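You operate a simulated robot arm through the tools that you are given. There is no shell and no other tool.

You run a simulated robot arm. Do the job below in one go: nothing can be reset, and whatever is moved stays where it is left.

## Task
Clear the tripped left auger: run it empty into hopper 1.
Fine: silo closed, feed off and gate 1 open before Reset; stop the feed at 0 kg; leave that gate open; no new trip; the other gates and hoppers stay as they are.

The check looks at the end state, three seconds after you hand in, the way a careful person would. Anything else that was tipped, shoved, dropped, spilled or broken makes it a failure.

## Robot
A 6-joint arm with a two-finger gripper, fixed in place. Base frame: the origin is on the floor under the middle of its stand, x ahead of it, y to its left, z up; the work surface is at about z = 90. Readings come in cm, degrees, newtons and seconds.
It reaches about 163.7 cm from its shoulder. Its first joint turns from -166.0 to 166.0 degrees. Payload 3.43 kg.
The tool frame sits at the grasp point between the pads (the TCP): z along the fingers, y along the line on which they close. The tips reach 2 cm beyond it. The gripper opens to 19 cm; its body begins 24.8 cm behind the TCP.
Orientation is told as [roll, pitch, yaw] about the base's x, y, z axes, in that order, counted from this pose: with the fingers straight down and closing along the base's y, the tool's x points along the base's -x, its y along +y and its z along -z.

## Interface
- The arm moves only by the tool arm_command. Its arguments are lists of equal length, an entry for each row: "offset": the shift along the tool's x, y, z in cm, a list of three; "angular": the turn, a rotation vector about the tool's x, y, z in degrees, a list of three; "hand": the closure, from 0 (fully open) to 1 (shut). In form: {"offset": [[tx, ty, tz], ...], "angular": [[wx, wy, wz], ...], "hand": [hand, ...]}. A call has 1 to 20 rows; each row is the pose to reach, as a shift and turn from the pose commanded when the call began, along the tool's axes at that moment. Rows are played at 5 a second. More than 5 cm and 8.6 degrees between two rows, or a gripper value outside its range, and nothing of the call is played. A pose out of reach is approached as far as the arm can. The call stops where the force on the tool passes 90 N (or 10 N more than at its start, if that is more) or the arm is blocked; 0.2 s more then pass. Each finger travels about 4.5 cm/s and halts on what it meets, pressing with about 23 N; the grip force reading is that of the motor and also rises with nothing between the fingers. The clock runs only during rows and for 0.2 s after the last one: add rows that repeat a pose to give the fingers time. The reply holds the time, the measured pose of the TCP, the force on the tool along the base axes, the opening and the grip force, in the units named above and with some noise, with the torque about the TCP (base axes, N m) and any sound that the robot's microphone picked up, and new pictures: "pictures" is both (left out), scene, wrist or none.
- Cameras (640 x 400 px; columns grow to the right, rows downward): "scene" is fixed at [5.12, -50.19, 171.5]; the picture's right is [0.59, -0.81, 0.00], its down [-0.50, -0.36, -0.79] and it looks along [0.64, 0.46, -0.62] (base axes); focal length 347 px, centre (320, 200). "wrist" rides on the gripper at [7, -0.8, -28.8] in the tool frame; the picture's right is [0.12, 0.99, 0.00], its down [-0.96, 0.12, -0.25] and it looks along [-0.25, 0.03, 0.97] (tool axes); focal length 261 px, centre (320, 200). There is no depth. A picture from a camera that has moved, and an enlarged one, comes with that camera's place and axes in the base frame and with its lens.
- move_column(by): slides the trunk up (or, below 0, down) by that many cm; the arm rides with it, the base frame stays. It gives what a move gives, with no picture.
- close_up(camera, box): a new picture of the part [left, top, right, bottom] of that camera's present view, enlarged. It takes no simulated time.
- job_done(): hands the job in; it is judged then, once.

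Places have to be worked out from the pictures, the camera data and where the tool is seen. Open the gripper and draw the arm clear of the work before you hand the job in, unless the task says otherwise.

The tools are called after "Call:" as a command line: name --argument value ..., lists and objects as JSON in quotes. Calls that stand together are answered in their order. arm_command: Moves the arm, as the interface text tells. Its arguments: {"type":"object","properties":{"offset":{"type":"array"},"angular":{"type":"array"},"hand":{"type":"array"},"pictures":{"type":"string","enum":["both","scene","wrist","none"]}},"required":["offset","angular","hand"]} The other tools are called the same way: move_column (by) moves the trunk up or down; close_up (camera, box) takes an enlarged picture of a part of a camera's view; job_done () hands the job in.

At the start:

```text
t: 0.0
tool_pos: [43.97, 39.11, 127.95]
orientation: [0.0, -0.1, 0.0]
ft_force: [0.5, 0.0, -0.3]
torque: [0.03, 0.0, -0.01]
opening: 18.98
gripper_force: 0.0
trunk travel left (down, up): [-17.5, 6.5]
```

scene: 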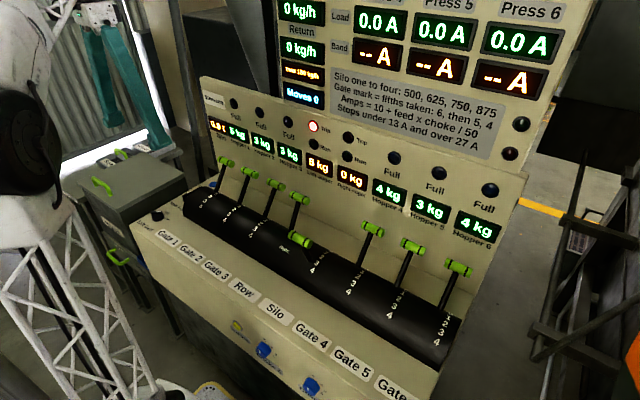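
wrist: 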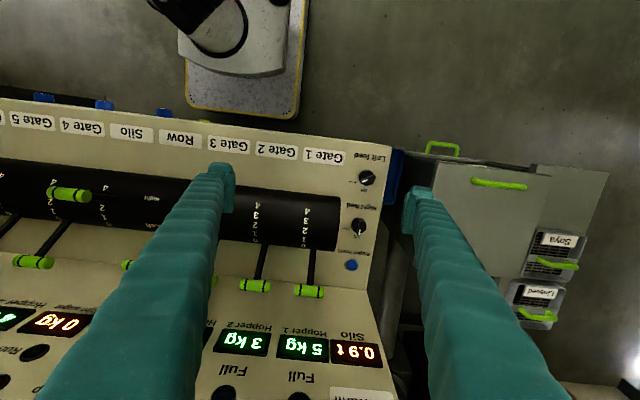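

I'll start by looking closely at the panel to read the displays, labels and lever positions before moving anything.

Call:
close_up --camera "scene" --box '[190, 70, 360, 180]'

Call:
close_up --camera "scene" --box '[270, 0, 590, 190]'

Call:
close_up --camera "scene" --box '[130, 150, 330, 280]'

Call:
close_up --camera "scene" --box '[300, 120, 530, 270]'

Call:
close_up --camera "scene" --box '[270, 220, 480, 400]'

Call:
close_up --camera "wrist" --box '[230, 140, 400, 280]'

Call:
close_up --camera "wrist" --box '[0, 80, 240, 280]'

Call:
close_up --camera "wrist" --box '[0, 260, 400, 400]'

```text
3.64 times, centred on (275, 125) of scene
camera zoom: at [5.12, -50.19, 171.5], right [0.59, -0.81, 0.0], down [-0.5, -0.36, -0.79], along [0.64, 0.46, -0.62], focal length 1260 px, centre (484, 473)
```

zoom: 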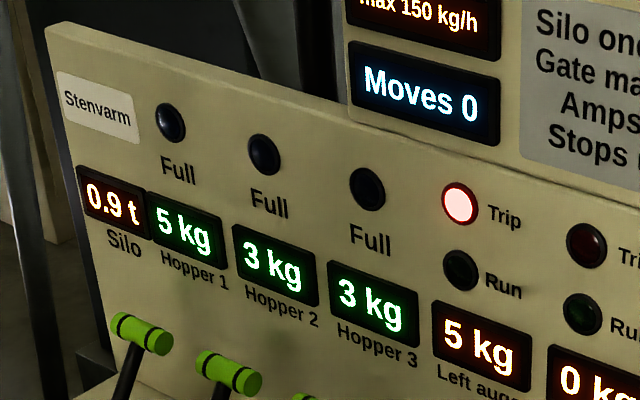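

```text
2.00 times, centred on (430, 95) of scene
camera zoom: at [5.12, -50.19, 171.5], right [0.59, -0.81, 0.0], down [-0.5, -0.36, -0.79], along [0.64, 0.46, -0.62], focal length 693 px, centre (100, 410)
```

zoom: 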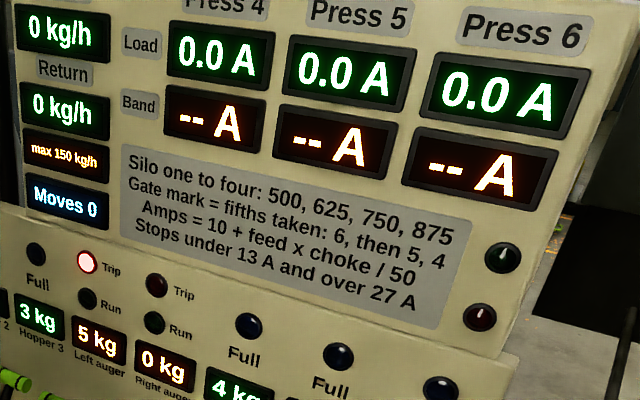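

```text
3.08 times, centred on (230, 215) of scene
camera zoom: at [5.12, -50.19, 171.5], right [0.59, -0.81, 0.0], down [-0.5, -0.36, -0.79], along [0.64, 0.46, -0.62], focal length 1067 px, centre (597, 154)
```

zoom: 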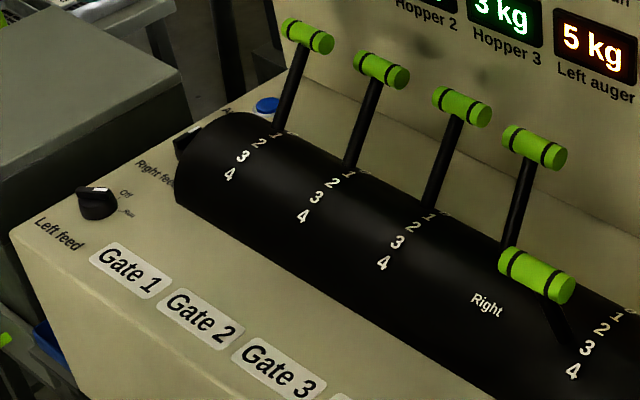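

```text
2.67 times, centred on (415, 195) of scene
camera zoom: at [5.12, -50.19, 171.5], right [0.59, -0.81, 0.0], down [-0.5, -0.36, -0.79], along [0.64, 0.46, -0.62], focal length 924 px, centre (67, 213)
```

zoom: 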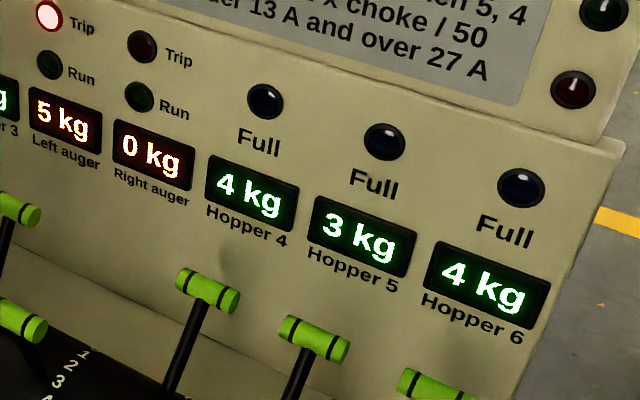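

```text
2.22 times, centred on (375, 310) of scene
camera zoom: at [5.12, -50.19, 171.5], right [0.59, -0.81, 0.0], down [-0.5, -0.36, -0.79], along [0.64, 0.46, -0.62], focal length 770 px, centre (198, -44)
```

zoom: 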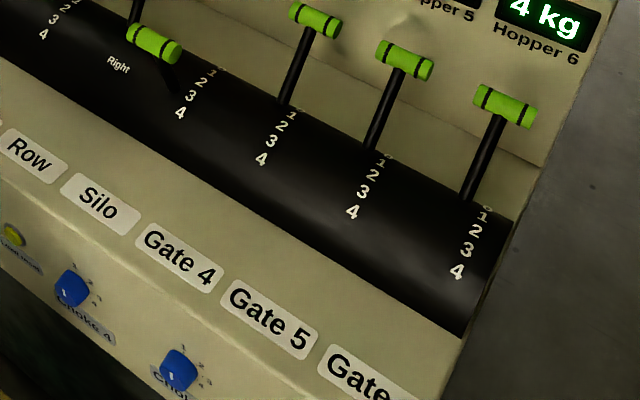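

```text
2.86 times, centred on (315, 210) of wrist
camera zoom: at [36.95, 38.29, 156.74], right [-0.12, 0.99, 0.0], down [0.96, 0.12, 0.25], along [0.25, 0.03, -0.97], focal length 745 px, centre (334, 171)
```

zoom: 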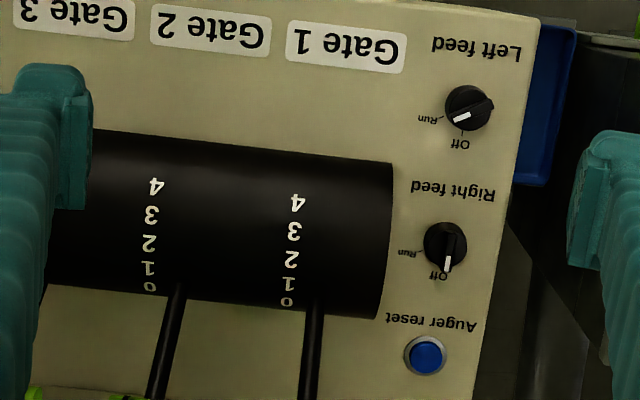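

```text
2.00 times, centred on (120, 180) of wrist
camera zoom: at [36.95, 38.29, 156.74], right [-0.12, 0.99, 0.0], down [0.96, 0.12, 0.25], along [0.25, 0.03, -0.97], focal length 521 px, centre (720, 240)
```

zoom: 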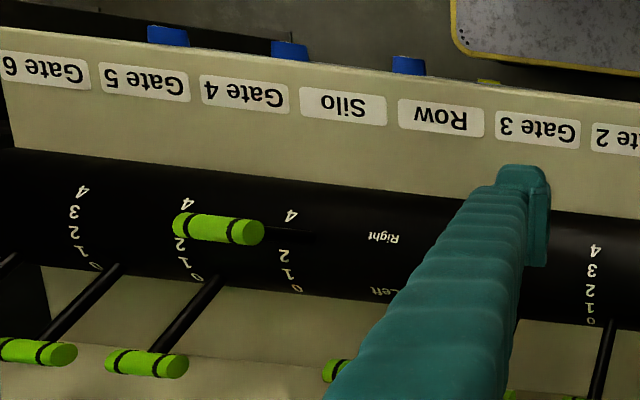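

```text
1.60 times, centred on (200, 330) of wrist
camera zoom: at [36.95, 38.29, 156.74], right [-0.12, 0.99, 0.0], down [0.96, 0.12, 0.25], along [0.25, 0.03, -0.97], focal length 417 px, centre (512, -8)
```

zoom: 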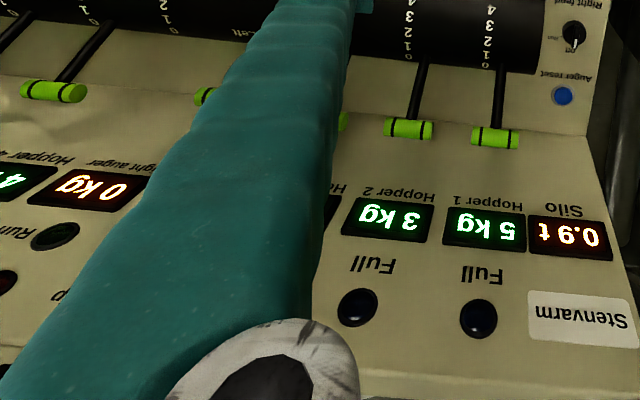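

The silo lever appears to stand at mark 3 and Gate 1 at 0, with the left auger tripped holding 5 kg. I'll zoom in on the left feed knob and the levers to confirm their settings.

Call:
close_up --camera "wrist" --box '[335, 145, 399, 185]'

Call:
close_up --camera "wrist" --box '[330, 200, 394, 280]'

Call:
close_up --camera "scene" --box '[128, 190, 192, 240]'

Call:
close_up --camera "scene" --box '[260, 170, 340, 280]'

Call:
close_up --camera "scene" --box '[0, 0, 200, 220]'

```text
10.00 times, centred on (367, 165) of wrist
camera zoom: at [36.95, 38.29, 156.74], right [-0.12, 0.99, 0.0], down [0.96, 0.12, 0.25], along [0.25, 0.03, -0.97], focal length 2606 px, centre (-150, 550)
```

zoom: 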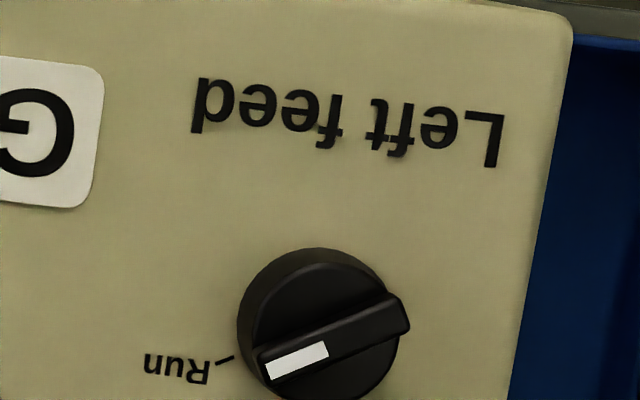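

```text
5.00 times, centred on (362, 240) of wrist
camera zoom: at [36.95, 38.29, 156.74], right [-0.12, 0.99, 0.0], down [0.96, 0.12, 0.25], along [0.25, 0.03, -0.97], focal length 1303 px, centre (110, 0)
```

zoom: 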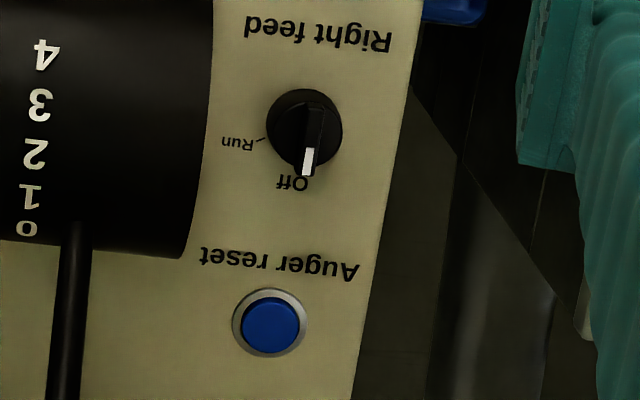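

```text
8.00 times, centred on (160, 215) of scene
camera zoom: at [5.12, -50.19, 171.5], right [0.59, -0.81, 0.0], down [-0.5, -0.36, -0.79], along [0.64, 0.46, -0.62], focal length 2773 px, centre (1600, 80)
```

zoom: 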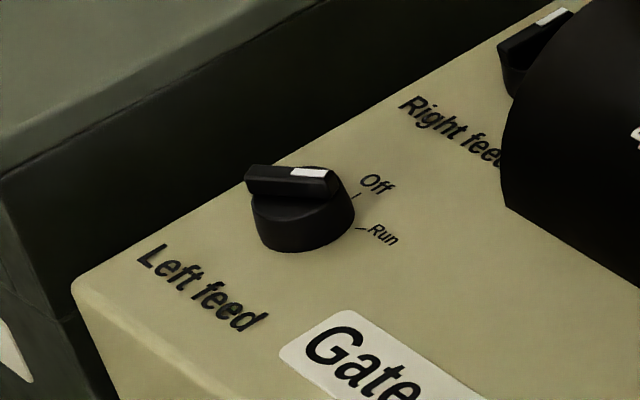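

```text
3.64 times, centred on (300, 225) of scene
camera zoom: at [5.12, -50.19, 171.5], right [0.59, -0.81, 0.0], down [-0.5, -0.36, -0.79], along [0.64, 0.46, -0.62], focal length 1260 px, centre (393, 109)
```

zoom: 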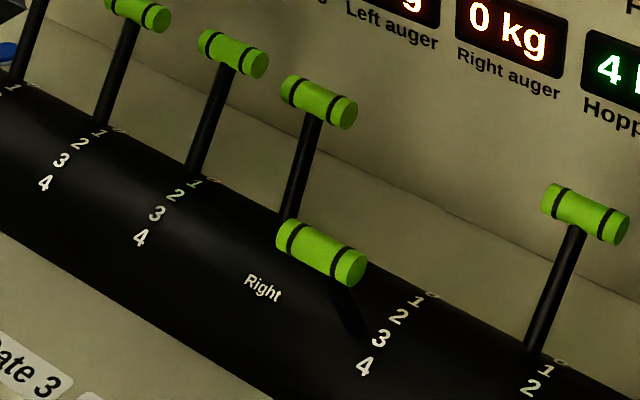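

```text
1.82 times, centred on (100, 110) of scene
camera zoom: at [5.12, -50.19, 171.5], right [0.59, -0.81, 0.0], down [-0.5, -0.36, -0.79], along [0.64, 0.46, -0.62], focal length 630 px, centre (720, 364)
```

zoom: 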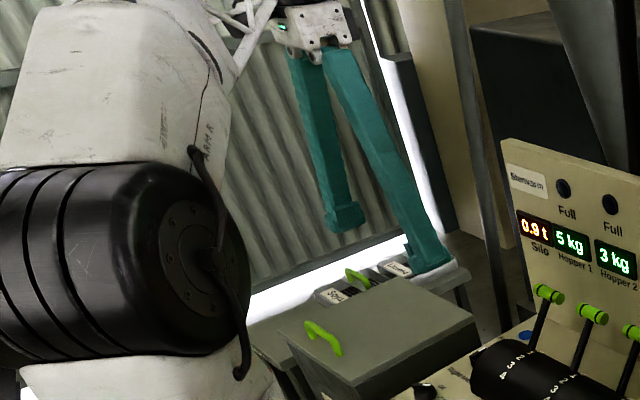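

The left feed knob points at Run, the silo lever is at 3, and Gate 1 is at 0. I triangulate the silo handle at about (54, -8, 108). First I'll shut the fingers and move at the present height over to y ≈ -8, in front of the silo lever.

Call:
arm_command --offset '[[0, -2, 0], [0, -6, 0], [0, -10, 0], [0, -14, 0], [0, -18, 0], [0, -22, 0], [0, -26, 0], [0, -30, 0], [0, -34, 0], [0, -38, 0], [0, -42, 0], [0, -45, 0], [0, -47.3, 0], [0, -47.3, 0]]' --angular '[[0, 0, 0], [0, 0, 0], [0, 0, 0], [0, 0, 0], [0, 0, 0], [0, 0, 0], [0, 0, 0], [0, 0, 0], [0, 0, 0], [0, 0, 0], [0, 0, 0], [0, 0, 0], [0, 0, 0], [0, 0, 0]]' --hand '[1, 1, 1, 1, 1, 1, 1, 1, 1, 1, 1, 1, 1, 1]' --pictures "both"

```text
t: 3.0
tool_pos: [43.86, -8.19, 127.81]
orientation: [0.0, 0.0, 0.0]
ft_force: [-0.5, 0.2, 0.5]
torque: [-0.02, 0.01, -0.01]
opening: 0.02
gripper_force: 23.2
trunk travel left (down, up): [-17.5, 6.5]
camera wrist: at [36.8, -9.07, 156.56], right [-0.12, 0.99, 0.0], down [0.96, 0.12, 0.25], along [0.25, 0.03, -0.97], focal length 261 px, centre (320, 200)
```

scene: 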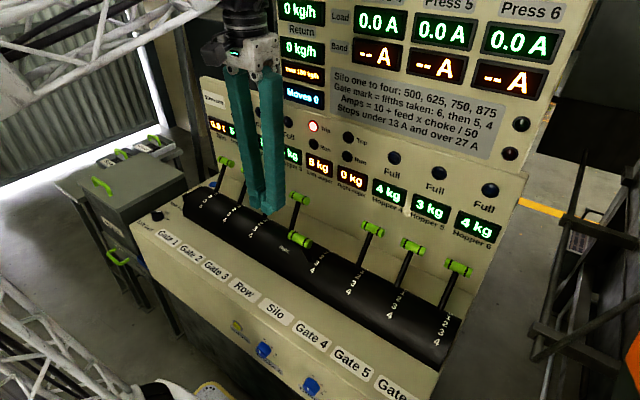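
wrist: 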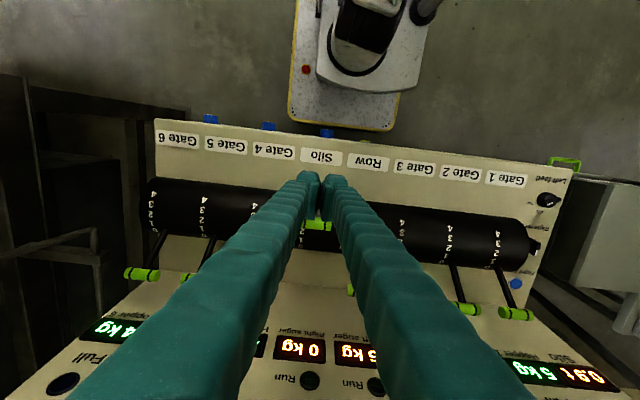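

The fingers are shut and form a V whose tips meet. I'll zoom in to see the fingertip size and where the silo handle sits relative to them.

Call:
close_up --camera "scene" --box '[200, 30, 340, 260]'

Call:
close_up --camera "wrist" --box '[240, 130, 400, 260]'

```text
1.74 times, centred on (270, 145) of scene
camera zoom: at [5.12, -50.19, 171.5], right [0.59, -0.81, 0.0], down [-0.5, -0.36, -0.79], along [0.64, 0.46, -0.62], focal length 603 px, centre (407, 296)
```

zoom: 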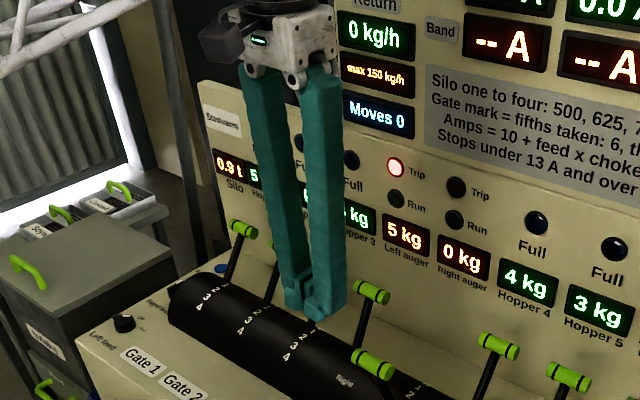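

```text
3.08 times, centred on (320, 195) of wrist
camera zoom: at [36.8, -9.07, 156.56], right [-0.12, 0.99, 0.0], down [0.96, 0.12, 0.25], along [0.25, 0.03, -0.97], focal length 802 px, centre (320, 215)
```

zoom: 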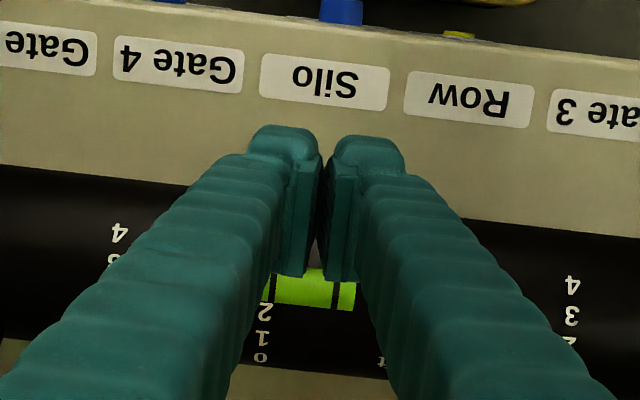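

Each fingertip is about 3 cm thick in y and 4 cm wide in x, and the silo handle is about 10 cm ahead of the TCP. I'll descend in front of the handle to z ≈ 105.5, then ease forward to just short of contact.

Call:
arm_command --offset '[[0, 0, 4], [0, 0, 8], [0, 0, 12], [0, 0, 16], [0, 0, 20], [0, 0, 22.3], [-2.5, 0, 22.3], [-5, 0, 22.3], [-5, 0, 22.3]]' --angular '[[0, 0, 0], [0, 0, 0], [0, 0, 0], [0, 0, 0], [0, 0, 0], [0, 0, 0], [0, 0, 0], [0, 0, 0], [0, 0, 0]]' --hand '[1, 1, 1, 1, 1, 1, 1, 1, 1]' --pictures "both"

```text
t: 5.0
tool_pos: [49.39, -8.16, 105.49]
orientation: [0.0, 0.0, 0.1]
ft_force: [1.5, 0.5, 0.3]
torque: [0.0, 0.01, 0.02]
opening: 0.0
gripper_force: 23.4
trunk travel left (down, up): [-17.5, 6.5]
camera wrist: at [42.23, -9.15, 134.29], right [-0.12, 0.99, 0.0], down [0.96, 0.12, 0.25], along [0.25, 0.03, -0.97], focal length 261 px, centre (320, 200)
```

scene: 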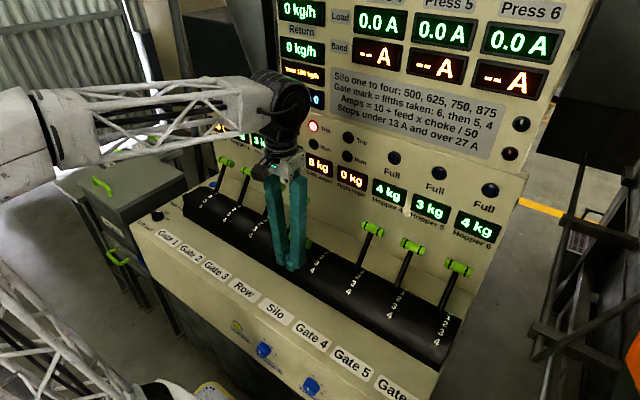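
wrist: 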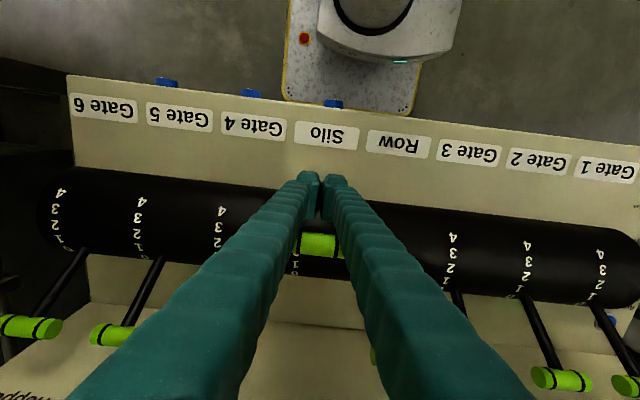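

The fingers are centred on the silo handle, a cm or so short of it. I'll now push slowly toward +x and watch the force.

Call:
arm_command --offset '[[-0.7, 0, 0], [-1.4, 0, 0], [-2.1, 0, 0], [-2.8, 0, 0], [-3.5, 0, 0], [-4.2, 0, 0], [-4.9, 0, 0], [-5.6, 0, 0], [-6.3, 0, 0], [-7, 0, 0]]' --angular '[[0, 0, 0], [0, 0, 0], [0, 0, 0], [0, 0, 0], [0, 0, 0], [0, 0, 0], [0, 0, 0], [0, 0, 0], [0, 0, 0], [0, 0, 0]]' --hand '[1, 1, 1, 1, 1, 1, 1, 1, 1, 1]' --pictures "both"

```text
t: 7.2
tool_pos: [55.99, -8.19, 105.75]
orientation: [0.1, -0.1, 0.0]
ft_force: [0.0, -0.4, 0.3]
torque: [-0.01, 0.0, -0.03]
opening: 0.0
gripper_force: 34.2
trunk travel left (down, up): [-17.5, 6.5]
camera wrist: at [48.88, -9.06, 134.48], right [-0.12, 0.99, 0.0], down [0.96, 0.12, 0.25], along [0.25, 0.03, -0.97], focal length 261 px, centre (320, 200)
```

scene: 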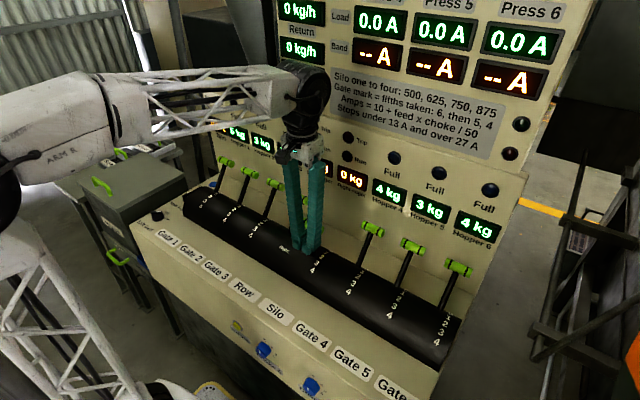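
wrist: 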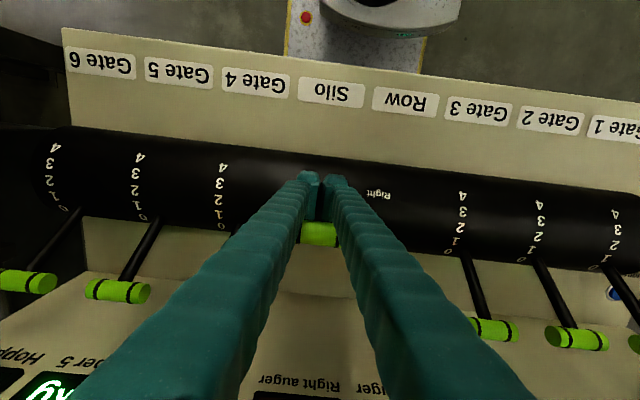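

The handle is moving ahead of the fingers with hardly any force. I'll keep pushing toward mark 0.

Call:
arm_command --offset '[[-0.7, 0, 0], [-1.4, 0, 0], [-2.1, 0, 0], [-2.8, 0, 0], [-3.5, 0, 0], [-4.2, 0, 0], [-4.9, 0, 0], [-5.6, 0, 0], [-6.3, 0, 0], [-7, 0, 0], [-7.7, 0, 0]]' --angular '[[0, 0, 0], [0, 0, 0], [0, 0, 0], [0, 0, 0], [0, 0, 0], [0, 0, 0], [0, 0, 0], [0, 0, 0], [0, 0, 0], [0, 0, 0], [0, 0, 0]]' --hand '[1, 1, 1, 1, 1, 1, 1, 1, 1, 1, 1]' --pictures "both"

```text
t: 9.6
tool_pos: [63.87, -8.16, 105.77]
orientation: [0.0, 0.0, 0.0]
ft_force: [-0.3, 0.6, 0.4]
torque: [0.0, -0.04, -0.03]
opening: 0.01
gripper_force: 34.4
trunk travel left (down, up): [-17.5, 6.5]
camera wrist: at [56.71, -8.95, 134.45], right [-0.12, 0.99, 0.0], down [0.96, 0.12, 0.25], along [0.25, 0.03, -0.97], focal length 261 px, centre (320, 200)
```

scene: 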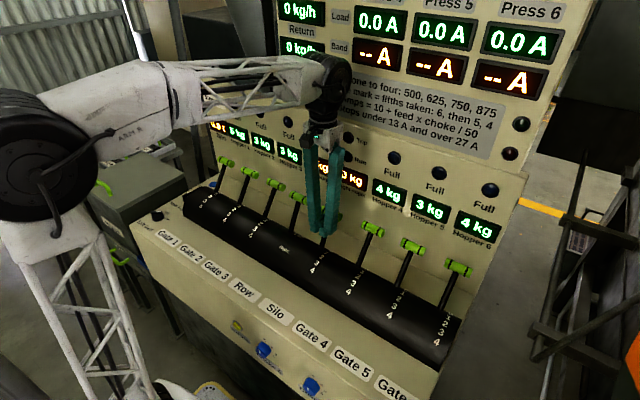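
wrist: 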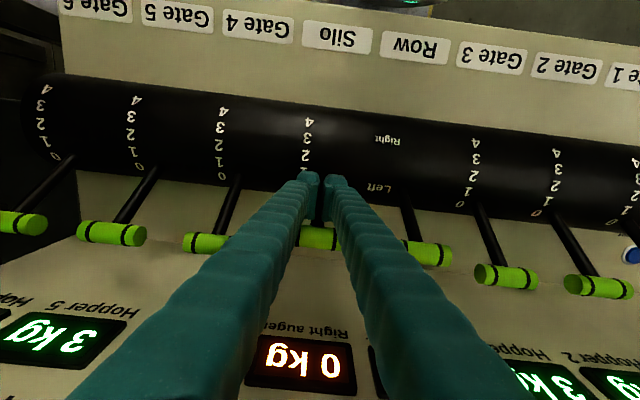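

The silo handle is nearly in line with the others at mark 0. I'll creep on in small steps until it meets its stop.

Call:
arm_command --offset '[[-0.4, 0, 0], [-0.8, 0, 0], [-1.2, 0, 0], [-1.6, 0, 0], [-2.0, 0, 0], [-2.4, 0, 0], [-2.8, 0, 0]]' --angular '[[0, 0, 0], [0, 0, 0], [0, 0, 0], [0, 0, 0], [0, 0, 0], [0, 0, 0], [0, 0, 0]]' --hand '[1, 1, 1, 1, 1, 1, 1]' --pictures "both"

Call:
close_up --camera "scene" --box '[200, 120, 480, 300]'

Call:
close_up --camera "wrist" --box '[160, 80, 480, 280]'

```text
t: 11.2
tool_pos: [66.65, -8.22, 105.57]
orientation: [-0.1, 0.0, 0.0]
ft_force: [0.7, 0.4, 0.2]
torque: [-0.02, -0.02, -0.03]
opening: 0.01
gripper_force: 34.5
trunk travel left (down, up): [-17.5, 6.5]
camera wrist: at [59.57, -9.04, 134.49], right [-0.12, 0.99, 0.0], down [0.96, 0.12, 0.25], along [0.25, 0.03, -0.97], focal length 261 px, centre (320, 200)
```

scene: 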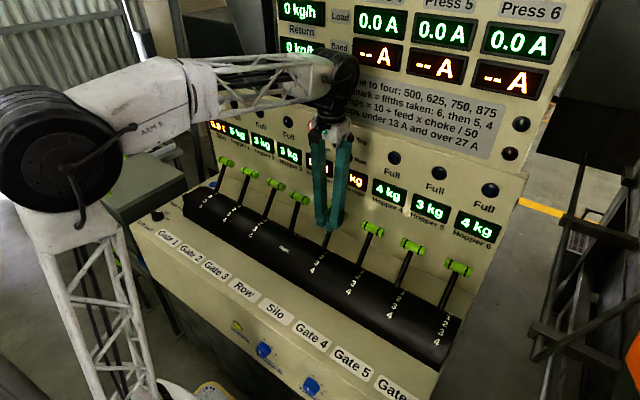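
wrist: 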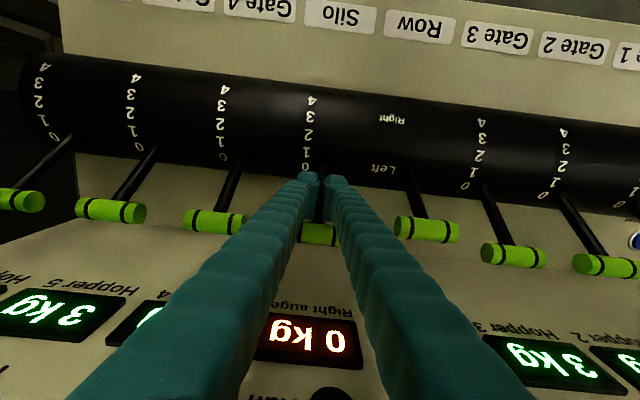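

```text
2.22 times, centred on (340, 210) of scene
camera zoom: at [5.12, -50.19, 171.5], right [0.59, -0.81, 0.0], down [-0.5, -0.36, -0.79], along [0.64, 0.46, -0.62], focal length 770 px, centre (276, 178)
```

zoom: 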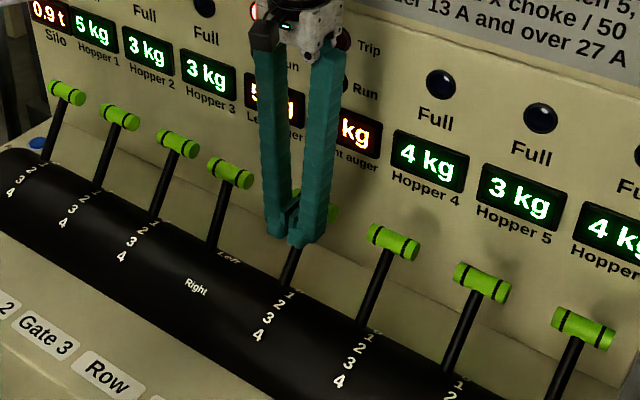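

```text
2.00 times, centred on (320, 180) of wrist
camera zoom: at [59.57, -9.04, 134.49], right [-0.12, 0.99, 0.0], down [0.96, 0.12, 0.25], along [0.25, 0.03, -0.97], focal length 521 px, centre (320, 240)
```

zoom: 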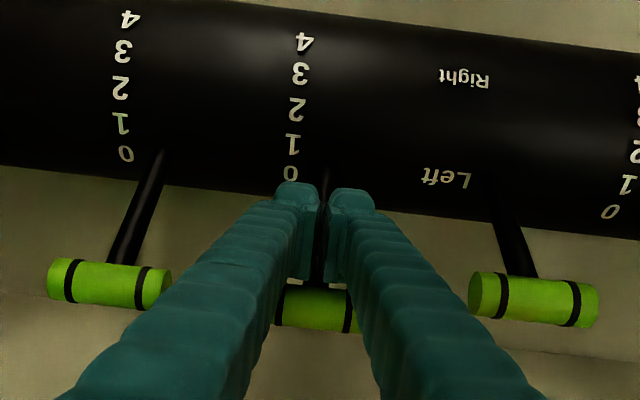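

The silo handle now lies exactly in line with the gate levers at mark 0 and nothing is pressing on it. I'll back off, rise, and travel above the left feed knob at about (46.7, 51.3), turning the wrist so the fingers line up across the knob's bar.

Call:
arm_command --offset '[[3, 0, 0], [6, 0, -3], [9, 0, -6.5], [12, 1, -10], [14.5, 4, -12.5], [17, 7.5, -14.5], [19, 11.5, -16], [20, 16, -17], [20, 20.7, -17], [20, 25.4, -17], [20, 30.1, -17], [20, 34.8, -17], [20, 39.5, -17], [20, 44.2, -17], [20, 48.9, -17], [20, 53.6, -17], [20, 58.3, -17], [20, 59.5, -17], [20, 59.5, -17]]' --angular '[[0, 0, 0], [0, 0, 0], [0, 0, 0], [0, 0, 0], [0, 0, 0], [0, 0, 0], [0, 0, 0], [0, 0, 0], [0, 0, 6.5], [0, 0, 13], [0, 0, 19.5], [0, 0, 26], [0, 0, 32.5], [0, 0, 39], [0, 0, 45.5], [0, 0, 52], [0, 0, 58.5], [0, 0, 65], [0, 0, 65]]' --hand '[1, 1, 1, 1, 1, 1, 1, 1, 0.78, 0.78, 0.78, 0.78, 0.78, 0.78, 0.78, 0.78, 0.78, 0.78, 0.78]' --pictures "both"

Call:
close_up --camera "scene" --box '[180, 100, 480, 290]'

Call:
close_up --camera "wrist" --box '[240, 130, 400, 260]'

```text
t: 15.2
tool_pos: [46.44, 51.58, 122.55]
orientation: [-0.2, 0.0, -65.1]
ft_force: [-0.4, 0.4, 0.2]
torque: [-0.02, 0.01, 0.01]
opening: 4.2
gripper_force: 0.0
trunk travel left (down, up): [-17.5, 6.5]
camera wrist: at [42.6, 57.52, 151.27], right [0.85, 0.53, 0.0], down [0.51, -0.82, 0.25], along [0.13, -0.21, -0.97], focal length 261 px, centre (320, 200)
```

scene: 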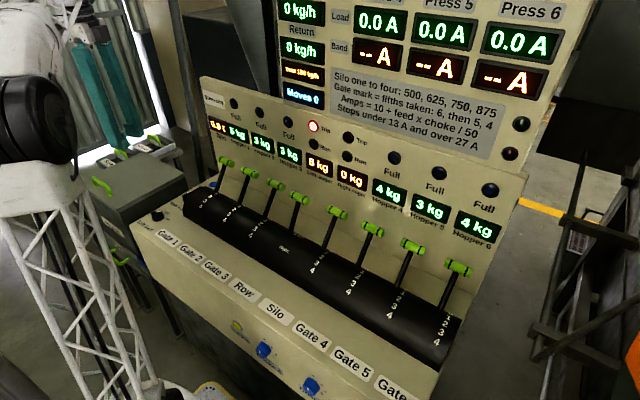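
wrist: 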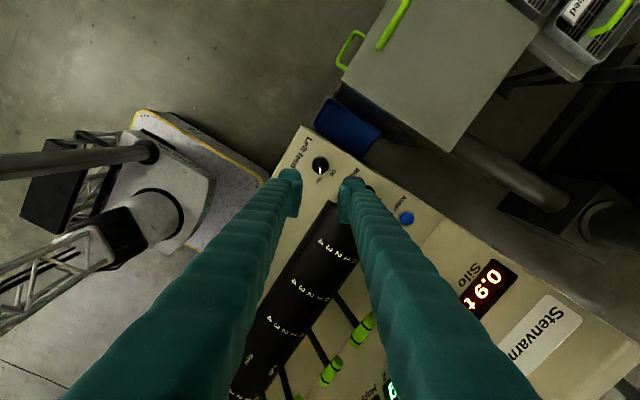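

```text
2.11 times, centred on (330, 195) of scene
camera zoom: at [5.12, -50.19, 171.5], right [0.59, -0.81, 0.0], down [-0.5, -0.36, -0.79], along [0.64, 0.46, -0.62], focal length 730 px, centre (299, 210)
```

zoom: 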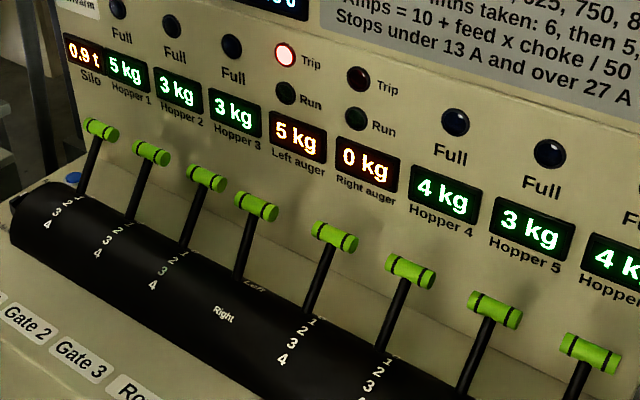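

```text
3.08 times, centred on (320, 195) of wrist
camera zoom: at [42.6, 57.52, 151.27], right [0.85, 0.53, 0.0], down [0.51, -0.82, 0.25], along [0.13, -0.21, -0.97], focal length 802 px, centre (320, 215)
```

zoom: 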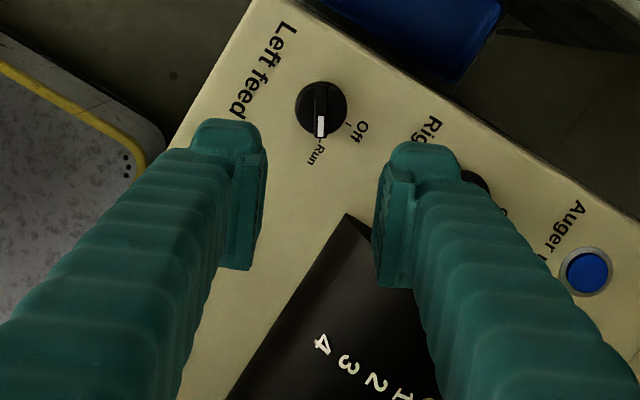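

The silo is confirmed closed at 0, and the trip lamp is still lit. The knob sits at about (46.5, 51.4) with its bar turned about -59°, so I'll trim the wrist by 5° and descend to just above it.

Call:
arm_command --offset '[[-0.1, 0, 4], [-0.19, 0, 8.5], [-0.19, 0, 13], [-0.19, 0, 17.5], [-0.19, 0, 22], [-0.19, 0, 25], [-0.19, 0, 25]]' --angular '[[0, 0, -2.5], [0, 0, -5], [0, 0, -5], [0, 0, -5], [0, 0, -5], [0, 0, -5], [0, 0, -5]]' --hand '[0.78, 0.78, 0.78, 0.78, 0.78, 0.78, 0.78]' --pictures "both"

Call:
close_up --camera "wrist" --box '[250, 130, 390, 240]'

Call:
close_up --camera "scene" --box '[110, 130, 210, 240]'

```text
t: 16.8
tool_pos: [46.45, 51.03, 97.57]
orientation: [0.0, 0.0, -60.0]
ft_force: [-0.1, -1.0, -0.5]
torque: [0.03, 0.0, 0.01]
opening: 4.17
gripper_force: 0.0
trunk travel left (down, up): [-17.5, 6.5]
camera wrist: at [42.24, 56.67, 126.31], right [0.8, 0.6, 0.0], down [0.58, -0.78, 0.25], along [0.15, -0.2, -0.97], focal length 261 px, centre (320, 200)
```

scene: 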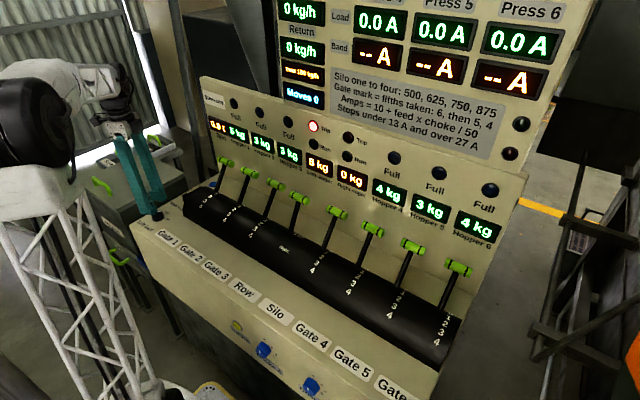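
wrist: 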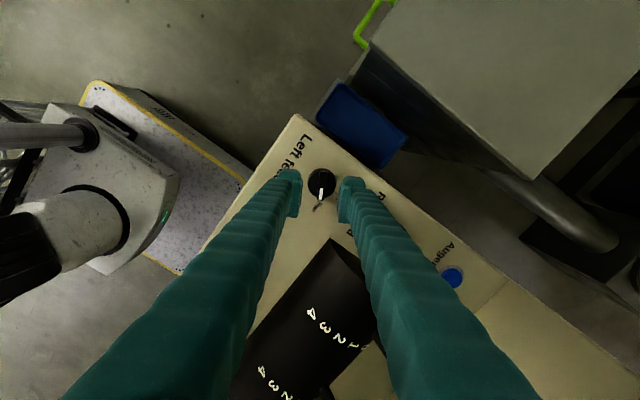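

```text
3.64 times, centred on (320, 185) of wrist
camera zoom: at [42.24, 56.67, 126.31], right [0.8, 0.6, 0.0], down [0.58, -0.78, 0.25], along [0.15, -0.2, -0.97], focal length 948 px, centre (320, 254)
```

zoom: 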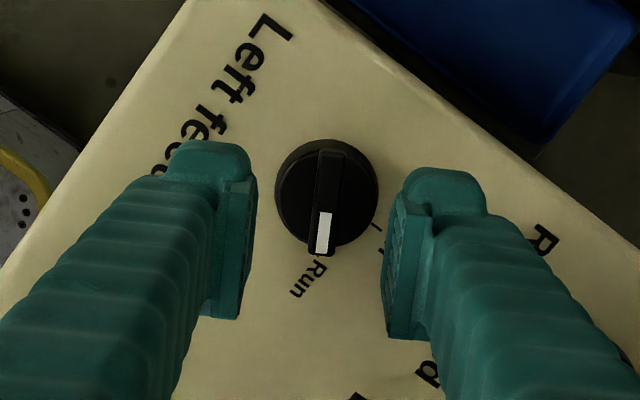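

```text
3.64 times, centred on (160, 185) of scene
camera zoom: at [5.12, -50.19, 171.5], right [0.59, -0.81, 0.0], down [-0.5, -0.36, -0.79], along [0.64, 0.46, -0.62], focal length 1260 px, centre (902, 254)
```

zoom: 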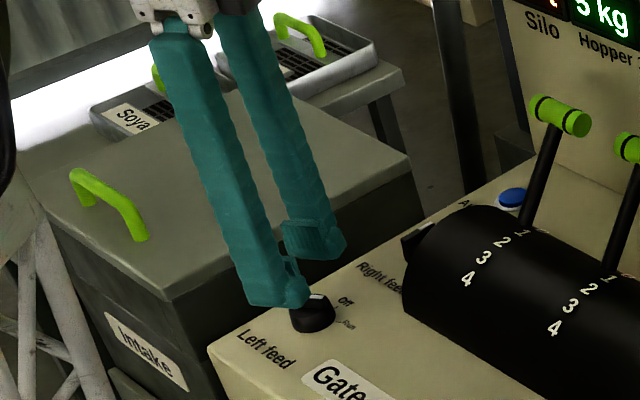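

The bar is aligned with the tool within about 1°. The knob centre lies about 0.46 along tool x and 0.23 along tool y from the tool axis, so I'll shift by that and lower the fingertips around the bar.

Call:
arm_command --offset '[[0.46, 0.23, 0.5], [0.46, 0.23, 1.5], [0.46, 0.23, 2.5], [0.46, 0.23, 3.3], [0.46, 0.23, 4.0], [0.46, 0.23, 4.0]]' --angular '[[0, 0, 0], [0, 0, 0], [0, 0, 0], [0, 0, 0], [0, 0, 0], [0, 0, 0]]' --hand '[0.78, 0.78, 0.78, 0.78, 0.78, 0.78]' --pictures "both"

Call:
close_up --camera "wrist" --box '[250, 130, 390, 240]'

Call:
close_up --camera "scene" --box '[120, 170, 190, 240]'

```text
t: 18.2
tool_pos: [46.4, 51.66, 93.78]
orientation: [0.0, 0.0, -60.0]
ft_force: [-0.1, 0.4, -0.1]
torque: [-0.01, -0.02, -0.01]
opening: 4.18
gripper_force: 0.1
trunk travel left (down, up): [-17.5, 6.5]
camera wrist: at [42.24, 57.37, 122.47], right [0.8, 0.6, 0.0], down [0.58, -0.78, 0.25], along [0.15, -0.2, -0.97], focal length 261 px, centre (320, 200)
```

scene: 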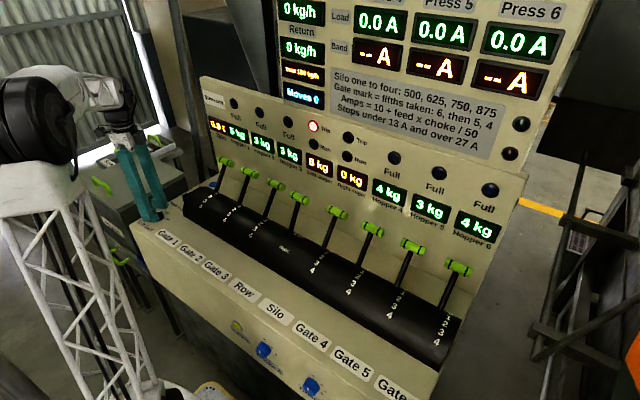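
wrist: 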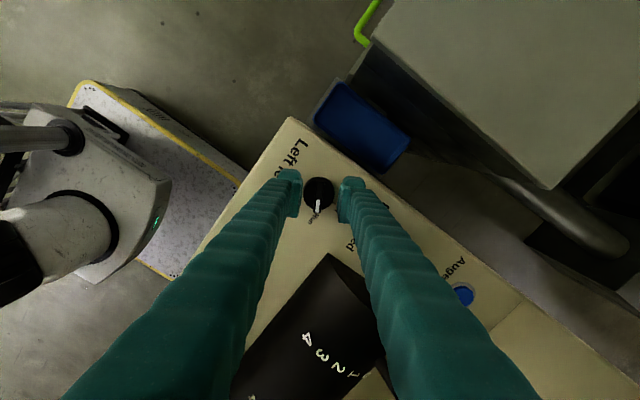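

```text
3.64 times, centred on (320, 185) of wrist
camera zoom: at [42.24, 57.37, 122.47], right [0.8, 0.6, 0.0], down [0.58, -0.78, 0.25], along [0.15, -0.2, -0.97], focal length 948 px, centre (320, 254)
```

zoom: 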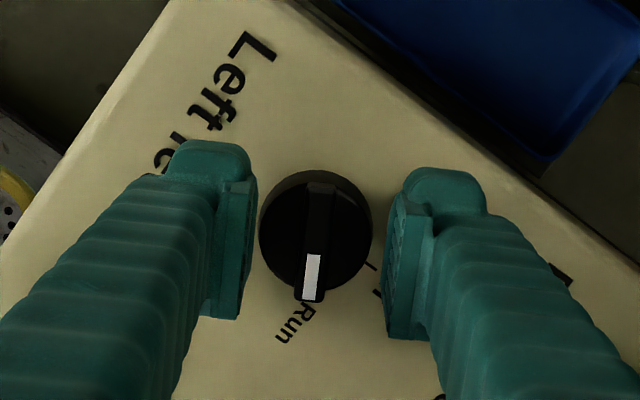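

```text
5.71 times, centred on (155, 205) of scene
camera zoom: at [5.12, -50.19, 171.5], right [0.59, -0.81, 0.0], down [-0.5, -0.36, -0.79], along [0.64, 0.46, -0.62], focal length 1981 px, centre (1263, 171)
```

zoom: 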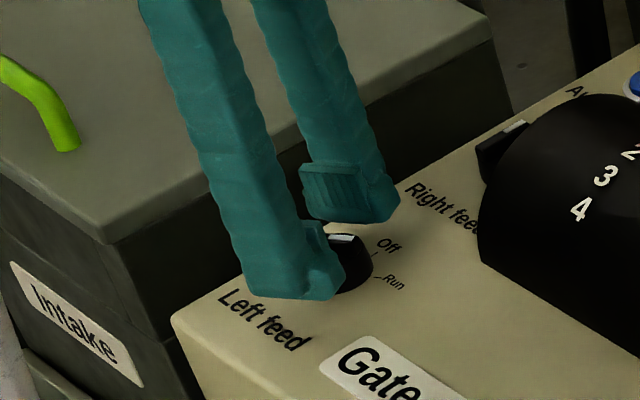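

The knob is centred between the pads with the tips around it. I'll close on the bar.

Call:
arm_command --offset '[[0, 0, 0], [0, 0, 0], [0, 0, 0], [0, 0, 0], [0, 0, 0]]' --angular '[[0, 0, 0], [0, 0, 0], [0, 0, 0], [0, 0, 0], [0, 0, 0]]' --hand '[1, 1, 1, 1, 1]' --pictures "both"

Call:
close_up --camera "wrist" --box '[250, 130, 390, 240]'

Call:
close_up --camera "scene" --box '[120, 170, 190, 240]'

```text
t: 19.4
tool_pos: [46.39, 51.65, 93.92]
orientation: [0.1, 0.0, -60.1]
ft_force: [-16.3, -8.2, 49.7]
torque: [-0.27, 0.16, -0.04]
opening: 0.89
gripper_force: 42.5
trunk travel left (down, up): [-17.5, 6.5]
camera wrist: at [42.06, 57.25, 122.74], right [0.8, 0.6, 0.0], down [0.58, -0.78, 0.25], along [0.15, -0.2, -0.97], focal length 261 px, centre (320, 200)
```

scene: 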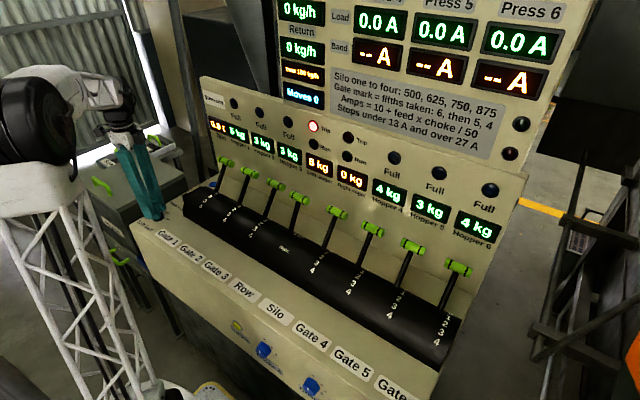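
wrist: 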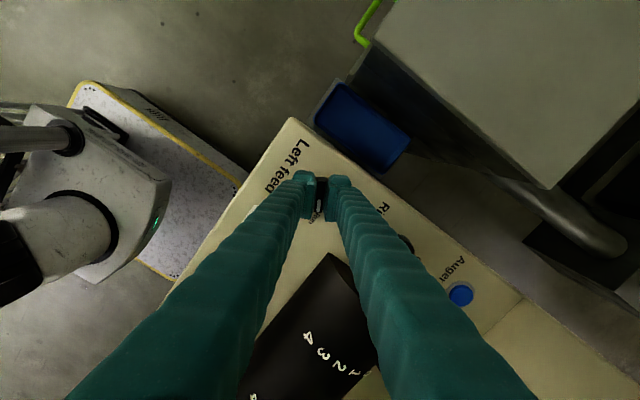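

```text
3.64 times, centred on (320, 185) of wrist
camera zoom: at [42.06, 57.25, 122.74], right [0.8, 0.6, 0.0], down [0.58, -0.78, 0.25], along [0.15, -0.2, -0.97], focal length 948 px, centre (320, 254)
```

zoom: 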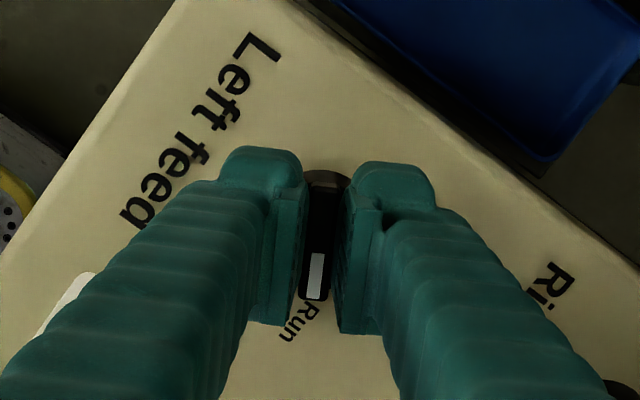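

```text
5.71 times, centred on (155, 205) of scene
camera zoom: at [5.12, -50.19, 171.5], right [0.59, -0.81, 0.0], down [-0.5, -0.36, -0.79], along [0.64, 0.46, -0.62], focal length 1981 px, centre (1263, 171)
```

zoom: 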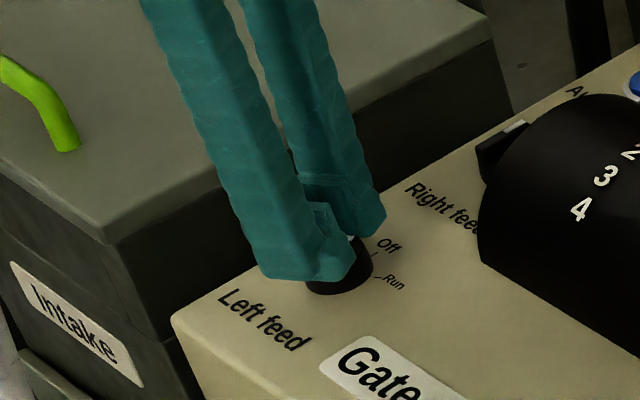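

The pads hold the bar at 0.9 cm, but the tips press on the knob base with about 50 N. I'll lift 0.2 cm to relieve that, then turn the knob 60° toward Off, which is counter-clockwise seen from above.

Call:
arm_command --offset '[[0, 0, -0.1], [0, 0, -0.2], [0, 0, -0.2], [0, 0, -0.2], [0, 0, -0.2], [0, 0, -0.2], [0, 0, -0.2], [0, 0, -0.2], [0, 0, -0.2], [0, 0, -0.2], [0, 0, -0.2], [0, 0, -0.2], [0, 0, -0.2]]' --angular '[[0, 0, 0], [0, 0, 0], [0, 0, -6], [0, 0, -12], [0, 0, -18], [0, 0, -24], [0, 0, -30], [0, 0, -36], [0, 0, -42], [0, 0, -48], [0, 0, -54], [0, 0, -60], [0, 0, -60]]' --hand '[1, 1, 1, 1, 1, 1, 1, 1, 1, 1, 1, 1, 1]' --pictures "both"

Call:
close_up --camera "wrist" --box '[250, 130, 390, 240]'

Call:
close_up --camera "scene" --box '[120, 170, 190, 240]'

```text
t: 22.2
tool_pos: [46.54, 51.52, 93.91]
orientation: [-0.1, -0.1, 0.0]
ft_force: [-40.0, -21.6, 9.8]
torque: [-0.09, 0.39, -0.06]
opening: 0.89
gripper_force: 43.0
trunk travel left (down, up): [-17.5, 6.5]
camera wrist: at [39.4, 50.66, 122.75], right [-0.12, 0.99, 0.0], down [0.96, 0.12, 0.25], along [0.25, 0.03, -0.97], focal length 261 px, centre (320, 200)
```

scene: 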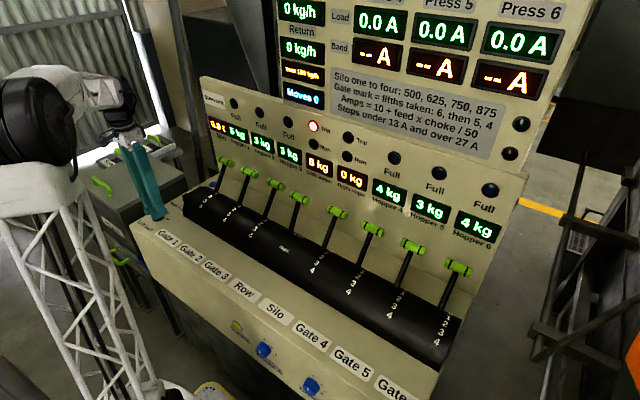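
wrist: 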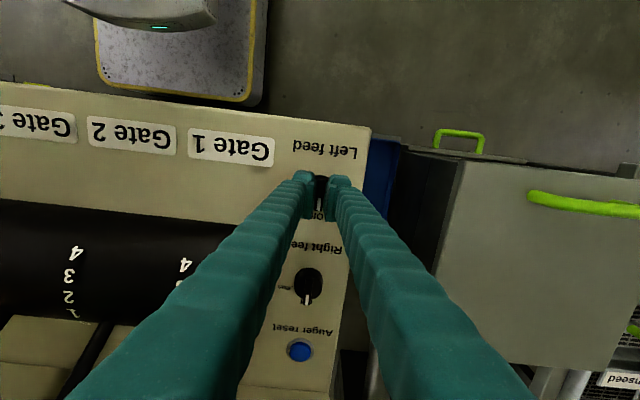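

```text
3.64 times, centred on (320, 185) of wrist
camera zoom: at [39.4, 50.66, 122.75], right [-0.12, 0.99, 0.0], down [0.96, 0.12, 0.25], along [0.25, 0.03, -0.97], focal length 948 px, centre (320, 254)
```

zoom: 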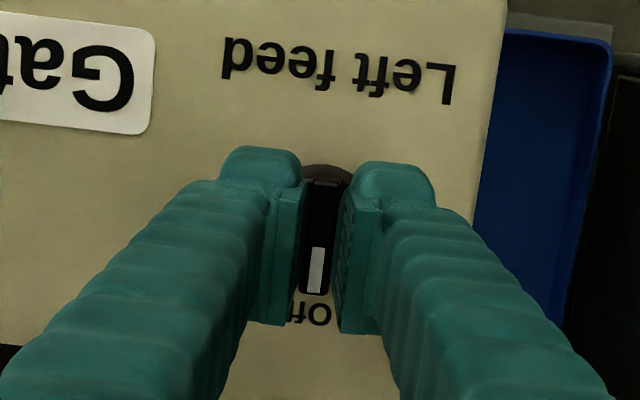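

```text
5.71 times, centred on (155, 205) of scene
camera zoom: at [5.12, -50.19, 171.5], right [0.59, -0.81, 0.0], down [-0.5, -0.36, -0.79], along [0.64, 0.46, -0.62], focal length 1981 px, centre (1263, 171)
```

zoom: 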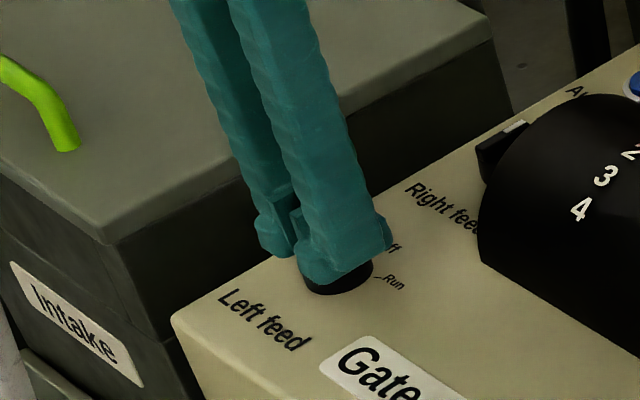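

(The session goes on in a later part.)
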